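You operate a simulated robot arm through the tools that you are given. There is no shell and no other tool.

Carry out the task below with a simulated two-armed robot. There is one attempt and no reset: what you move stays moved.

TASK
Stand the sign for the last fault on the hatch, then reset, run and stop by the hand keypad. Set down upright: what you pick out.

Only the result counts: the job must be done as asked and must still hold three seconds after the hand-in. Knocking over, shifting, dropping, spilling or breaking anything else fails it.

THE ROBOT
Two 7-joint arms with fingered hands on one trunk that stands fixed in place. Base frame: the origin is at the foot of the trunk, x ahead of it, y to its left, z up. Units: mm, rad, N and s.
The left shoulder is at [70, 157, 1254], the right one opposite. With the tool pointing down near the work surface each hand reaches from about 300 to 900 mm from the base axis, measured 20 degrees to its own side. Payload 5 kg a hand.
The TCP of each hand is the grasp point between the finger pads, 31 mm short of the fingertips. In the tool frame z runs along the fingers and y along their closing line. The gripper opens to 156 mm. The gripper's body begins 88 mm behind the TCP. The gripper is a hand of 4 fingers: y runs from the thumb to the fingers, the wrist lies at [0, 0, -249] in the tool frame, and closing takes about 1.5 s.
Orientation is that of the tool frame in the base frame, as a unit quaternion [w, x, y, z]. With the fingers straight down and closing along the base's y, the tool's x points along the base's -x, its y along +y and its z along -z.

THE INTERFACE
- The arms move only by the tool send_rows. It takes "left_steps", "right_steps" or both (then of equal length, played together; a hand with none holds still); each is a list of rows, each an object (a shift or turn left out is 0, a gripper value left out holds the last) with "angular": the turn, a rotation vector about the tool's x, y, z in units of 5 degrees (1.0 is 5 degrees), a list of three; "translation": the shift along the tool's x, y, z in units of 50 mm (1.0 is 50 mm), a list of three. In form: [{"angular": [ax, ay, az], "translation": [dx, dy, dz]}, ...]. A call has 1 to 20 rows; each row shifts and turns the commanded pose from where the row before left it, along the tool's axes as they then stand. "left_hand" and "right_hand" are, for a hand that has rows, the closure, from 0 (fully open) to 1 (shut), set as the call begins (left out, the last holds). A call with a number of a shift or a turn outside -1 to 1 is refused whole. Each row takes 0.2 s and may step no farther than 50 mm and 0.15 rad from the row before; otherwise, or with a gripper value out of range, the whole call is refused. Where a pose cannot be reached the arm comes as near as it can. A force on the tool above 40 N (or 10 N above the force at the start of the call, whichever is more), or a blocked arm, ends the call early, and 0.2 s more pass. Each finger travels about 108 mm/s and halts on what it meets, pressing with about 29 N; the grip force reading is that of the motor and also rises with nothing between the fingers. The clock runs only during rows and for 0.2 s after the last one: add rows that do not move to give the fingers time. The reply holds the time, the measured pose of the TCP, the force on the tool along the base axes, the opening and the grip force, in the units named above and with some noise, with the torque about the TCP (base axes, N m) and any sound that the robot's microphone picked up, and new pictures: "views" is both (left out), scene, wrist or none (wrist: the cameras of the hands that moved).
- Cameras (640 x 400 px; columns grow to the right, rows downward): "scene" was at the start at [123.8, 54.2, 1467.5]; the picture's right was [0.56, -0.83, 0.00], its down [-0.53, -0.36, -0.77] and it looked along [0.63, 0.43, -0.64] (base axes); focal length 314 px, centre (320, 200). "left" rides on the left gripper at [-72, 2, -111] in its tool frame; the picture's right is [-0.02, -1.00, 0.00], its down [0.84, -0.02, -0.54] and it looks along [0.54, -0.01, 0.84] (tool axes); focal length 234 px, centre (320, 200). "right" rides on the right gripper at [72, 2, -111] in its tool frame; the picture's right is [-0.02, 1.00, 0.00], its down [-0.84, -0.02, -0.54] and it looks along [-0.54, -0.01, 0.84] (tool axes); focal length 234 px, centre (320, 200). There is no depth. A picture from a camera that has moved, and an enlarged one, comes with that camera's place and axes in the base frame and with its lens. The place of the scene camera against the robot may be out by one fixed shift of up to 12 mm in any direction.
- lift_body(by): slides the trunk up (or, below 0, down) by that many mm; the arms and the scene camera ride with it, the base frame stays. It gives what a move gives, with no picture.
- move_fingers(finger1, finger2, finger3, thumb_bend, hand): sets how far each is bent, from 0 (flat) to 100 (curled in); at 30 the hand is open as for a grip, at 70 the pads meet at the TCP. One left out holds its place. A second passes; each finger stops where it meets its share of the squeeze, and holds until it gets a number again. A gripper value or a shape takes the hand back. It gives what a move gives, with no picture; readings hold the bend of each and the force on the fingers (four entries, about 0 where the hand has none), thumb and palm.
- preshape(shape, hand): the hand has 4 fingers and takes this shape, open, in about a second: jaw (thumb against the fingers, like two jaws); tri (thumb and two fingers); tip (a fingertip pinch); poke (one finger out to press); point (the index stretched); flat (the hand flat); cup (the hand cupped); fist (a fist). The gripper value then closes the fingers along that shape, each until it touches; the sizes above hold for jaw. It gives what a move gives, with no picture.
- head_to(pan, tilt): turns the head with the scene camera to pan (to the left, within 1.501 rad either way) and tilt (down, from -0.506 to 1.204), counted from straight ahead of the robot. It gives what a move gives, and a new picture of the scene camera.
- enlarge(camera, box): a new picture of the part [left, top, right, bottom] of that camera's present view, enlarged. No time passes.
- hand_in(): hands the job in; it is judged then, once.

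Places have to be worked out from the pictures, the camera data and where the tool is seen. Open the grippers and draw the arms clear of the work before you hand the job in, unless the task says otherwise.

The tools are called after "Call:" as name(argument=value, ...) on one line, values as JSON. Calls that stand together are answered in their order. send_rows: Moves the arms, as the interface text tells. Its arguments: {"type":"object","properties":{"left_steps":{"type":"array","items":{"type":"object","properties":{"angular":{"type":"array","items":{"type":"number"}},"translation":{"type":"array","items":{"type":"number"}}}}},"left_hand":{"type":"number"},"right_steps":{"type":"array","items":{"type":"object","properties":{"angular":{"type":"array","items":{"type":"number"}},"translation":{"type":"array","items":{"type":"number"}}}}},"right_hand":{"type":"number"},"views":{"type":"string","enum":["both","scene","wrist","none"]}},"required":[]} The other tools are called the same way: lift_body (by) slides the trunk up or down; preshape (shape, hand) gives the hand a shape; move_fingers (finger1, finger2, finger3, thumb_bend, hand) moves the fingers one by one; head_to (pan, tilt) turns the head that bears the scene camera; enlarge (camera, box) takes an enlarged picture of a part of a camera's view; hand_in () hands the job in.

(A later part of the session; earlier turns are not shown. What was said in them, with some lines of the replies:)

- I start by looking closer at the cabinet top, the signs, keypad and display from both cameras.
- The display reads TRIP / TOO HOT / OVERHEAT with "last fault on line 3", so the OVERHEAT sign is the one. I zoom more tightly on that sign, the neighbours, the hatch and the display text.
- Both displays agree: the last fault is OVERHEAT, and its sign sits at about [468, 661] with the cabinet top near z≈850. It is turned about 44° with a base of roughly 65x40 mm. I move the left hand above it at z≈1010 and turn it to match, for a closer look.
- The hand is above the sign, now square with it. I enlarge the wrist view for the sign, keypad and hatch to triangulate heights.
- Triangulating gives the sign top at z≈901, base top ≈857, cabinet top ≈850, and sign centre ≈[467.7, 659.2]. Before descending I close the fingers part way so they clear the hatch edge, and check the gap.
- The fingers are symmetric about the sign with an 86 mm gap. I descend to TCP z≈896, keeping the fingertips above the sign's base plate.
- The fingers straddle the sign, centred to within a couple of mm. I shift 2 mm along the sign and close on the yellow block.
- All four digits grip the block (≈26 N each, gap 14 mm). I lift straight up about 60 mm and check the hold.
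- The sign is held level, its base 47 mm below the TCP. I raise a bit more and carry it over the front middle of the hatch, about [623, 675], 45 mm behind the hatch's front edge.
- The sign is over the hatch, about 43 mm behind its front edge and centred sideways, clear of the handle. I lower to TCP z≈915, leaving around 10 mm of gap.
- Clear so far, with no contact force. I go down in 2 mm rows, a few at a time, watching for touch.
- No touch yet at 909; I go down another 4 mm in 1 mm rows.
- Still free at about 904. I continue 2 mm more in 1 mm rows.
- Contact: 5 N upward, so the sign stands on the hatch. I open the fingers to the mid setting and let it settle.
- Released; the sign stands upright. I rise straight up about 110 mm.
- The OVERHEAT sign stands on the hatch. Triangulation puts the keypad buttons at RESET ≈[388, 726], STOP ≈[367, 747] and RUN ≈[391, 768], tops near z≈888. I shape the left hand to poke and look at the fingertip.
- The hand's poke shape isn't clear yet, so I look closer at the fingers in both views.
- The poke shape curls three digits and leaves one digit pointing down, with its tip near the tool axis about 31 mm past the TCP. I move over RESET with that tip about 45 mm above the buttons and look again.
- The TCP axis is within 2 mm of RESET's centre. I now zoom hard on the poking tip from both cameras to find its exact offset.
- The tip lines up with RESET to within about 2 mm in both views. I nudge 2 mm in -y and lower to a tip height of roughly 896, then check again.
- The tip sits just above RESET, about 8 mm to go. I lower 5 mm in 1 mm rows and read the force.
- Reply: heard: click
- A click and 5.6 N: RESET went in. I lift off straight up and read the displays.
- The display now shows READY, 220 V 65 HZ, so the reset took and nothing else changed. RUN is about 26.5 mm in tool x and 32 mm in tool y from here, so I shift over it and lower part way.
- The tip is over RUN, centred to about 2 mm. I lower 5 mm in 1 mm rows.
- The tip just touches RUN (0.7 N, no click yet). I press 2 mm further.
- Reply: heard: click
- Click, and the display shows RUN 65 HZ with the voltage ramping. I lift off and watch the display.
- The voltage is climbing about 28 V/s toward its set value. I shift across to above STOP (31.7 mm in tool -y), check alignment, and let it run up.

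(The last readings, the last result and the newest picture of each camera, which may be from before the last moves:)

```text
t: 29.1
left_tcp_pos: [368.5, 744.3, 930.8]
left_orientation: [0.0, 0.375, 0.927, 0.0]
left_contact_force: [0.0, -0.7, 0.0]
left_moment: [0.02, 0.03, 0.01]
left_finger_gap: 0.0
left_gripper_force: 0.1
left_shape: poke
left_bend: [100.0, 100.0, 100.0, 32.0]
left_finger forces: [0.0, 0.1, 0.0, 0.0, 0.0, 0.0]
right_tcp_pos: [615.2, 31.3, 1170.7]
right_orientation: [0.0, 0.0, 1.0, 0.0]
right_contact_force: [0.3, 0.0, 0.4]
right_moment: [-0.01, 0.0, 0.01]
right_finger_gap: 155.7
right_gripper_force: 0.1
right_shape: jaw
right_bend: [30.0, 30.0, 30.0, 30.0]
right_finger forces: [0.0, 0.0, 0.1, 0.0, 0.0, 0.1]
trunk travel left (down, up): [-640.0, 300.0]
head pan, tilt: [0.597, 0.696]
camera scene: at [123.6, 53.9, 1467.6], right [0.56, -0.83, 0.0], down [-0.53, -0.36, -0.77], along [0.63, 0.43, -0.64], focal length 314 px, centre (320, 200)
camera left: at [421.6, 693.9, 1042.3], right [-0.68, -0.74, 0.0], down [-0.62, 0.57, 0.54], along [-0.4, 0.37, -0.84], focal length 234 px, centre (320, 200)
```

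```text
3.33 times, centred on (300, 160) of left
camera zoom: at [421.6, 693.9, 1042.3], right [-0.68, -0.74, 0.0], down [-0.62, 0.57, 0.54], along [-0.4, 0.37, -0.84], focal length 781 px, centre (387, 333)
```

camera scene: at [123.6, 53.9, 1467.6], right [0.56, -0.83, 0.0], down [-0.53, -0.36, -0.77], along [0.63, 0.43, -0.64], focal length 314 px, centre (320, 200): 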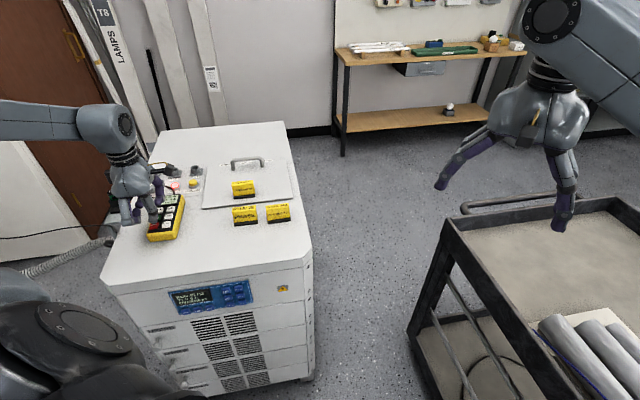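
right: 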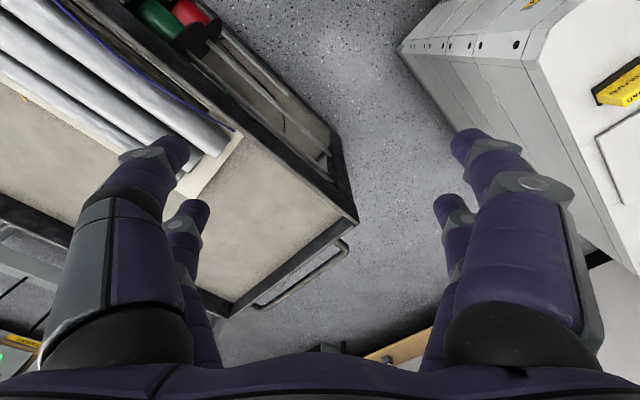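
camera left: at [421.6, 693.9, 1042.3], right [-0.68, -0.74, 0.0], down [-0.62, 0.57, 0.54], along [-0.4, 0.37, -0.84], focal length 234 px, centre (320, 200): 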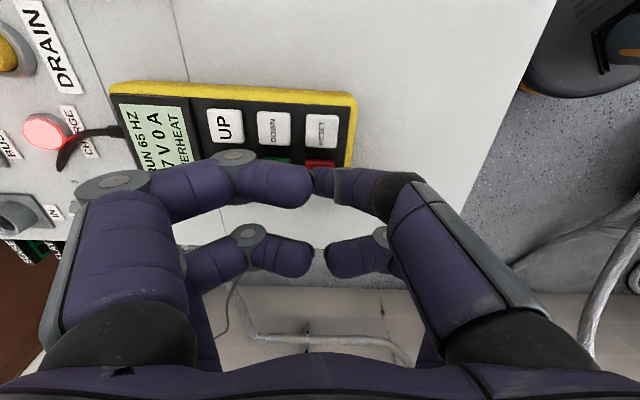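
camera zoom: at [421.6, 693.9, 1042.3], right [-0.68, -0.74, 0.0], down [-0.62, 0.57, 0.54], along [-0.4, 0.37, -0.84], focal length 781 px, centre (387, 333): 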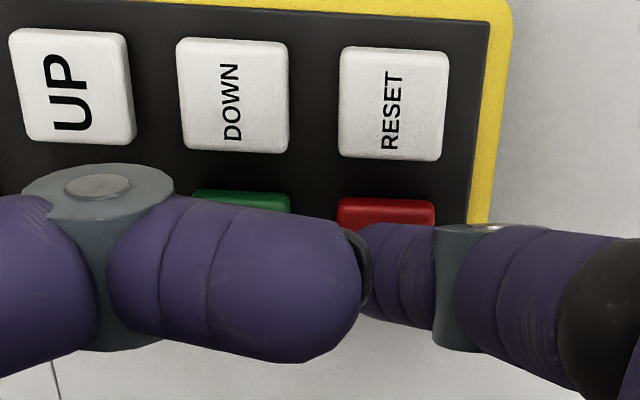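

Aligned over STOP just as it was over RUN. I hold still for a few seconds while the drive runs up, then check the display.

Call:
send_rows(left_steps=[{"translation": [0, 0, 0]}, {"translation": [0, 0, 0]}, {"translation": [0, 0, 0]}, {"translation": [0, 0, 0]}, {"translation": [0, 0, 0]}, {"translation": [0, 0, 0]}, {"translation": [0, 0, 0]}, {"translation": [0, 0, 0]}, {"translation": [0, 0, 0]}, {"translation": [0, 0, 0]}, {"translation": [0, 0, 0]}, {"translation": [0, 0, 0]}], views="none")

Call:
enlarge(camera="scene", box=[160, 280, 260, 330])

```text
t: 31.7
left_tcp_pos: [368.4, 743.6, 931.5]
left_orientation: [0.0, 0.375, 0.927, 0.0]
left_contact_force: [0.0, 0.4, 0.0]
left_moment: [-0.01, 0.03, 0.02]
left_finger_gap: 0.0
left_gripper_force: 0.1
left_shape: poke
left_bend: [100.0, 100.0, 100.0, 32.0]
left_finger forces: [0.1, 0.0, 0.0, 0.0, 0.0, 0.1]
right_tcp_pos: [616.3, 32.0, 1171.1]
right_orientation: [0.0, 0.0, 1.0, 0.0]
right_contact_force: [-0.1, -0.1, 0.2]
right_moment: [0.03, 0.0, 0.02]
right_finger_gap: 156.1
right_gripper_force: 0.0
right_shape: jaw
right_bend: [30.0, 30.0, 30.0, 30.0]
right_finger forces: [0.0, 0.1, 0.1, 0.0, 0.0, 0.0]
trunk travel left (down, up): [-640.0, 300.0]
head pan, tilt: [0.597, 0.696]
```

```text
6.40 times, centred on (210, 305) of scene
camera zoom: at [123.8, 54.3, 1467.5], right [0.56, -0.83, 0.0], down [-0.53, -0.36, -0.77], along [0.63, 0.43, -0.64], focal length 2007 px, centre (1024, -472)
```

zoom: 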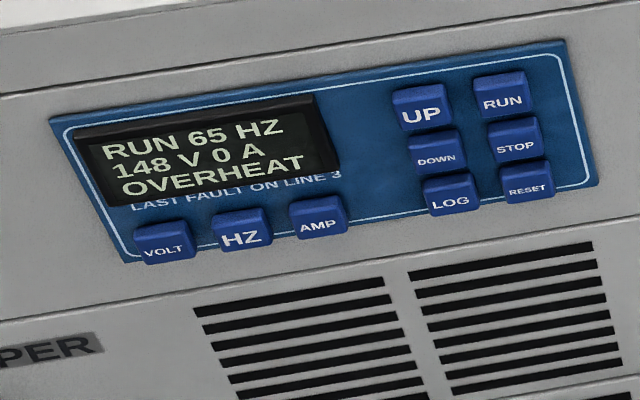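

The drive shows 148 V and is still rising normally. I wait about 3 s more until it reaches the set 220 V.

Call:
send_rows(left_steps=[{"translation": [0, 0, 0]}, {"translation": [0, 0, 0]}, {"translation": [0, 0, 0]}, {"translation": [0, 0, 0]}, {"translation": [0, 0, 0]}, {"translation": [0, 0, 0]}, {"translation": [0, 0, 0]}, {"translation": [0, 0, 0]}, {"translation": [0, 0, 0]}, {"translation": [0, 0, 0]}, {"translation": [0, 0, 0]}, {"translation": [0, 0, 0]}, {"translation": [0, 0, 0]}, {"translation": [0, 0, 0]}], views="none")

Call:
enlarge(camera="scene", box=[160, 280, 260, 330])

```text
t: 34.7
left_tcp_pos: [368.4, 743.9, 931.7]
left_orientation: [0.0, 0.374, 0.927, 0.0]
left_contact_force: [0.9, 0.0, -0.6]
left_moment: [0.01, -0.01, 0.01]
left_finger_gap: 0.1
left_gripper_force: 0.0
left_shape: poke
left_bend: [100.0, 100.0, 100.0, 32.0]
left_finger forces: [0.0, 0.0, 0.0, 0.0, 0.1, 0.1]
right_tcp_pos: [617.4, 31.1, 1170.7]
right_orientation: [0.0, 0.0, 1.0, -0.001]
right_contact_force: [-0.3, 0.5, 0.0]
right_moment: [-0.01, 0.01, -0.03]
right_finger_gap: 155.9
right_gripper_force: 0.0
right_shape: jaw
right_bend: [30.0, 30.0, 30.0, 30.0]
right_finger forces: [0.0, 0.0, 0.0, 0.1, 0.0, 0.0]
trunk travel left (down, up): [-640.0, 300.0]
head pan, tilt: [0.597, 0.696]
```

```text
6.40 times, centred on (210, 305) of scene
camera zoom: at [123.8, 54.3, 1467.5], right [0.56, -0.83, 0.0], down [-0.53, -0.36, -0.77], along [0.63, 0.43, -0.64], focal length 2007 px, centre (1024, -472)
```

zoom: 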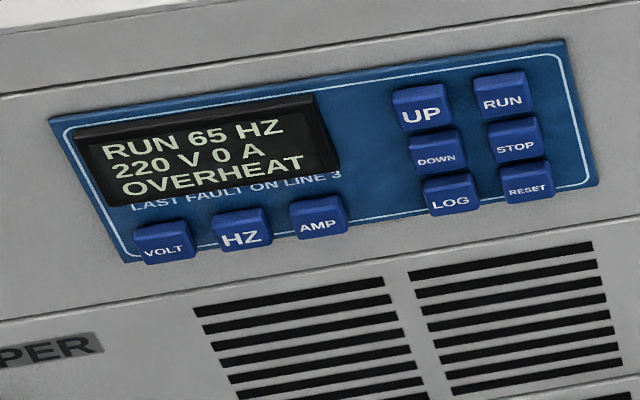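

It runs at the full 220 V. I press STOP, lowering in 1 mm rows to the depth that clicked RUN.

Call:
send_rows(left_steps=[{"translation": [0, 0, 0.02]}, {"translation": [0, 0, 0.02]}, {"translation": [0, 0, 0.02]}, {"translation": [0, 0, 0.02]}, {"translation": [0, 0, 0.02]}, {"translation": [0, 0, 0.02]}, {"translation": [0, 0, 0]}], views="none")

Call:
enlarge(camera="scene", box=[130, 170, 210, 250])

Call:
enlarge(camera="scene", box=[160, 280, 260, 330])

```text
t: 36.3
left_tcp_pos: [368.8, 743.0, 924.6]
left_orientation: [0.0, 0.374, 0.927, 0.0]
left_contact_force: [0.4, 0.2, 1.0]
left_moment: [0.0, -0.01, 0.0]
left_finger_gap: 0.0
left_gripper_force: 0.1
left_shape: poke
left_bend: [100.0, 100.0, 100.0, 32.0]
left_finger forces: [0.0, 0.0, 0.0, 0.0, 0.9, 0.1]
right_tcp_pos: [616.0, 30.8, 1171.0]
right_orientation: [0.0, 0.0, 1.0, 0.0]
right_contact_force: [-0.1, -0.1, 0.4]
right_moment: [0.01, 0.0, 0.0]
right_finger_gap: 155.9
right_gripper_force: 0.1
right_shape: jaw
right_bend: [30.0, 30.0, 30.0, 30.0]
right_finger forces: [0.0, 0.1, 0.0, 0.0, 0.0, 0.0]
trunk travel left (down, up): [-640.0, 300.0]
head pan, tilt: [0.597, 0.696]
```

```text
5.00 times, centred on (170, 210) of scene
camera zoom: at [123.8, 54.2, 1467.5], right [0.56, -0.83, 0.0], down [-0.53, -0.36, -0.77], along [0.63, 0.43, -0.64], focal length 1568 px, centre (1070, 150)
```

zoom: 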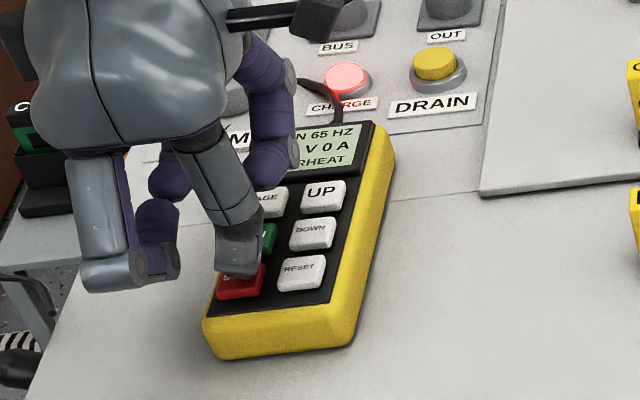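

```text
6.40 times, centred on (210, 305) of scene
camera zoom: at [123.8, 54.2, 1467.5], right [0.56, -0.83, 0.0], down [-0.53, -0.36, -0.77], along [0.63, 0.43, -0.64], focal length 2007 px, centre (1024, -472)
```

zoom: 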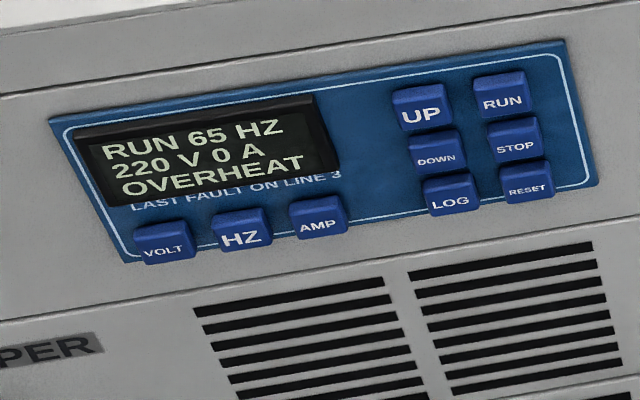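

The tip touches STOP (0.9 N), no click yet and still running. I press 2 mm further.

Call:
send_rows(left_steps=[{"translation": [0, 0, 0.02]}, {"translation": [0, 0, 0.02]}, {"translation": [0, 0, 0]}], views="none")

Call:
enlarge(camera="scene", box=[160, 280, 260, 330])

```text
t: 37.1
left_tcp_pos: [367.6, 744.6, 924.0]
left_orientation: [-0.001, 0.375, 0.927, 0.0]
left_contact_force: [0.5, 0.2, 3.8]
left_moment: [0.02, 0.05, 0.01]
left_finger_gap: 0.0
left_gripper_force: 0.1
left_shape: poke
left_bend: [100.0, 100.0, 100.0, 32.0]
left_finger forces: [0.1, 0.0, 0.0, 0.0, 2.5, 0.1]
right_tcp_pos: [616.4, 32.4, 1172.3]
right_orientation: [0.0, 0.0, 1.0, 0.0]
right_contact_force: [-0.1, 0.2, 0.3]
right_moment: [-0.01, 0.01, 0.03]
right_finger_gap: 155.8
right_gripper_force: 0.0
right_shape: jaw
right_bend: [30.0, 30.0, 30.0, 30.0]
right_finger forces: [0.0, 0.0, 0.1, 0.1, 0.0, 0.0]
trunk travel left (down, up): [-640.0, 300.0]
head pan, tilt: [0.597, 0.696]
heard: click
```

```text
6.40 times, centred on (210, 305) of scene
camera zoom: at [123.5, 54.0, 1467.6], right [0.56, -0.83, 0.0], down [-0.53, -0.36, -0.77], along [0.63, 0.43, -0.64], focal length 2007 px, centre (1024, -472)
```

zoom: 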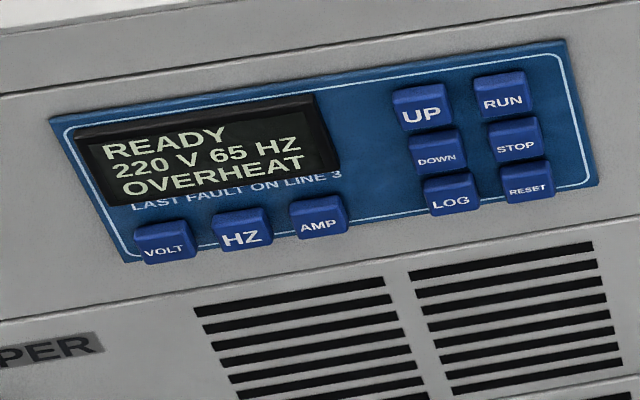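

Click, and the display went back to READY: stopped. I lift straight off and draw the hand clear of the cabinet.

Call:
send_rows(left_steps=[{"translation": [0, 0, -0.1]}, {"translation": [0, 0, -0.3]}, {"translation": [0, 0, -0.7]}, {"translation": [0, 0, -0.8]}, {"translation": [0, 0, -0.8]}, {"translation": [0, 0, -0.8]}, {"translation": [0, 0, -0.7]}, {"translation": [-0.5, -0.35, 0]}, {"translation": [-0.5, -0.35, 0]}, {"translation": [-0.5, -0.35, 0]}, {"translation": [-0.5, -0.35, 0]}, {"translation": [-0.5, -0.35, 0]}, {"translation": [0, 0, 0]}], views="both")

Call:
preshape(shape="jaw", hand="left")

Call:
enlarge(camera="scene", box=[130, 120, 310, 250])

Call:
enlarge(camera="scene", box=[160, 280, 260, 330])

```text
t: 39.9
left_tcp_pos: [396.8, 594.8, 1133.1]
left_orientation: [0.0, 0.375, 0.927, 0.0]
left_contact_force: [0.4, 0.8, 0.0]
left_moment: [0.0, 0.0, -0.04]
left_finger_gap: 0.0
left_gripper_force: 0.1
left_shape: poke
left_bend: [100.0, 100.0, 100.0, 32.0]
left_finger forces: [0.1, 0.0, 0.0, 0.0, 0.0, 0.0]
right_tcp_pos: [615.9, 32.1, 1170.3]
right_orientation: [-0.001, 0.0, 1.0, 0.001]
right_contact_force: [0.1, -1.2, 0.0]
right_moment: [-0.01, -0.01, -0.03]
right_finger_gap: 155.6
right_gripper_force: 0.0
right_shape: jaw
right_bend: [30.0, 30.0, 30.0, 30.0]
right_finger forces: [0.1, 0.0, 0.1, 0.0, 0.0, 0.1]
trunk travel left (down, up): [-640.0, 300.0]
head pan, tilt: [0.597, 0.696]
camera scene: at [123.6, 54.8, 1467.5], right [0.56, -0.83, 0.0], down [-0.53, -0.36, -0.77], along [0.63, 0.43, -0.64], focal length 314 px, centre (320, 200)
camera left: at [449.5, 544.7, 1243.3], right [-0.68, -0.74, 0.0], down [-0.62, 0.57, 0.54], along [-0.4, 0.37, -0.84], focal length 234 px, centre (320, 200)
```

scene: 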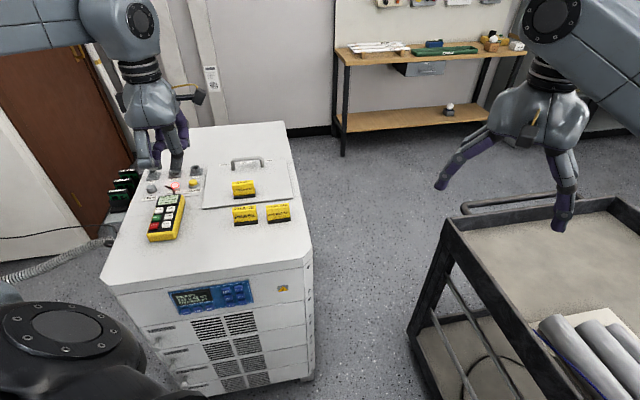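
left: 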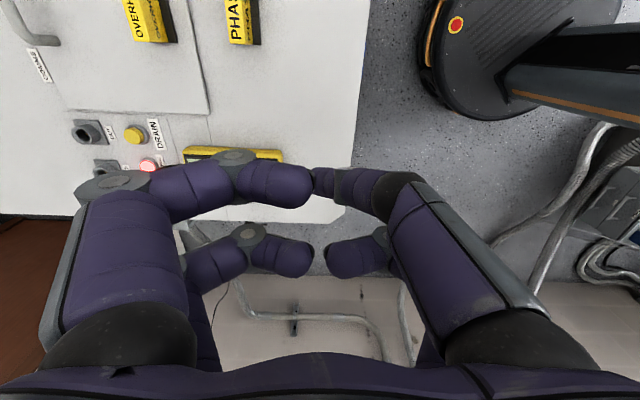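

```text
t: 40.8
left_tcp_pos: [396.1, 594.7, 1133.8]
left_orientation: [0.0, 0.374, 0.927, 0.001]
left_contact_force: [0.5, 1.0, -0.3]
left_moment: [0.0, 0.01, 0.0]
left_finger_gap: 156.1
left_gripper_force: 0.2
left_shape: jaw
left_bend: [30.0, 30.0, 30.0, 30.0]
left_finger forces: [0.0, 0.0, 0.0, 0.0, 0.0, 0.1]
right_tcp_pos: [616.1, 31.6, 1170.6]
right_orientation: [0.0, 0.0, 1.0, 0.0]
right_contact_force: [-0.2, 0.4, 0.2]
right_moment: [0.03, 0.0, 0.03]
right_finger_gap: 156.1
right_gripper_force: 0.0
right_shape: jaw
right_bend: [30.0, 30.0, 30.0, 30.0]
right_finger forces: [0.1, 0.0, 0.1, 0.1, 0.0, 0.1]
trunk travel left (down, up): [-640.0, 300.0]
head pan, tilt: [0.597, 0.696]
```

```text
3.08 times, centred on (220, 185) of scene
camera zoom: at [123.8, 54.1, 1467.5], right [0.56, -0.83, 0.0], down [-0.53, -0.36, -0.77], along [0.63, 0.43, -0.64], focal length 965 px, centre (628, 246)
```

zoom: 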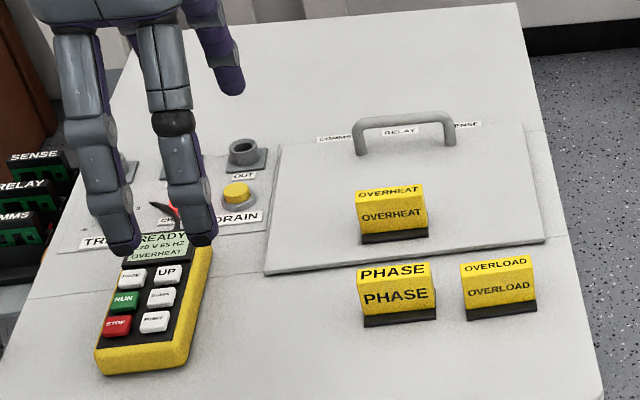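

```text
6.40 times, centred on (210, 305) of scene
camera zoom: at [123.8, 54.1, 1467.5], right [0.56, -0.83, 0.0], down [-0.53, -0.36, -0.77], along [0.63, 0.43, -0.64], focal length 2007 px, centre (1024, -472)
```

zoom: 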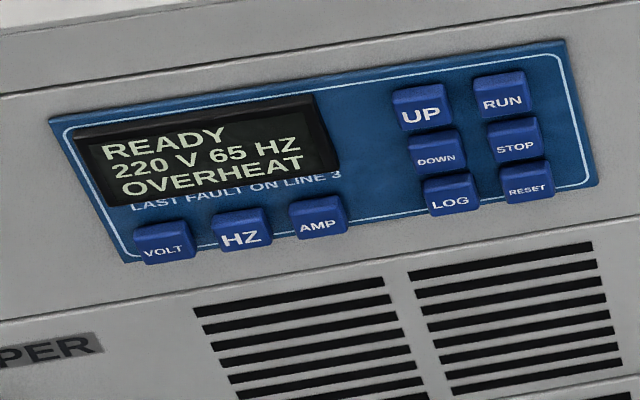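

The OVERHEAT sign stands upright on the hatch and the display reads READY after reset, run and stop. The keypad and the other signs are where they were, and both hands are open and well above the work, so I hand the job in.

Call:
hand_in()

```text
The job is handed in.
```

The job is handed in: the OVERHEAT sign stands upright on the hatch, and I pressed reset, run and stop on the hand keypad in that order.

- **Sign:** The display gives the last fault as OVERHEAT. I set that sign down on the front middle of the hatch, about 43 mm behind the front edge and clear of the handle.
- **Keypad:** Each press gave a click. Reset brought the display from TRIP to READY. Run took it up to the full 220 V at 65 Hz. Stop brought it back to READY, where it still was before the hand-in.
- **Surroundings:** In the last pictures the keypad and the PHASE and OVERLOAD signs look unmoved. The left hand is open and raised well above the cabinet. The right arm stayed where it started.
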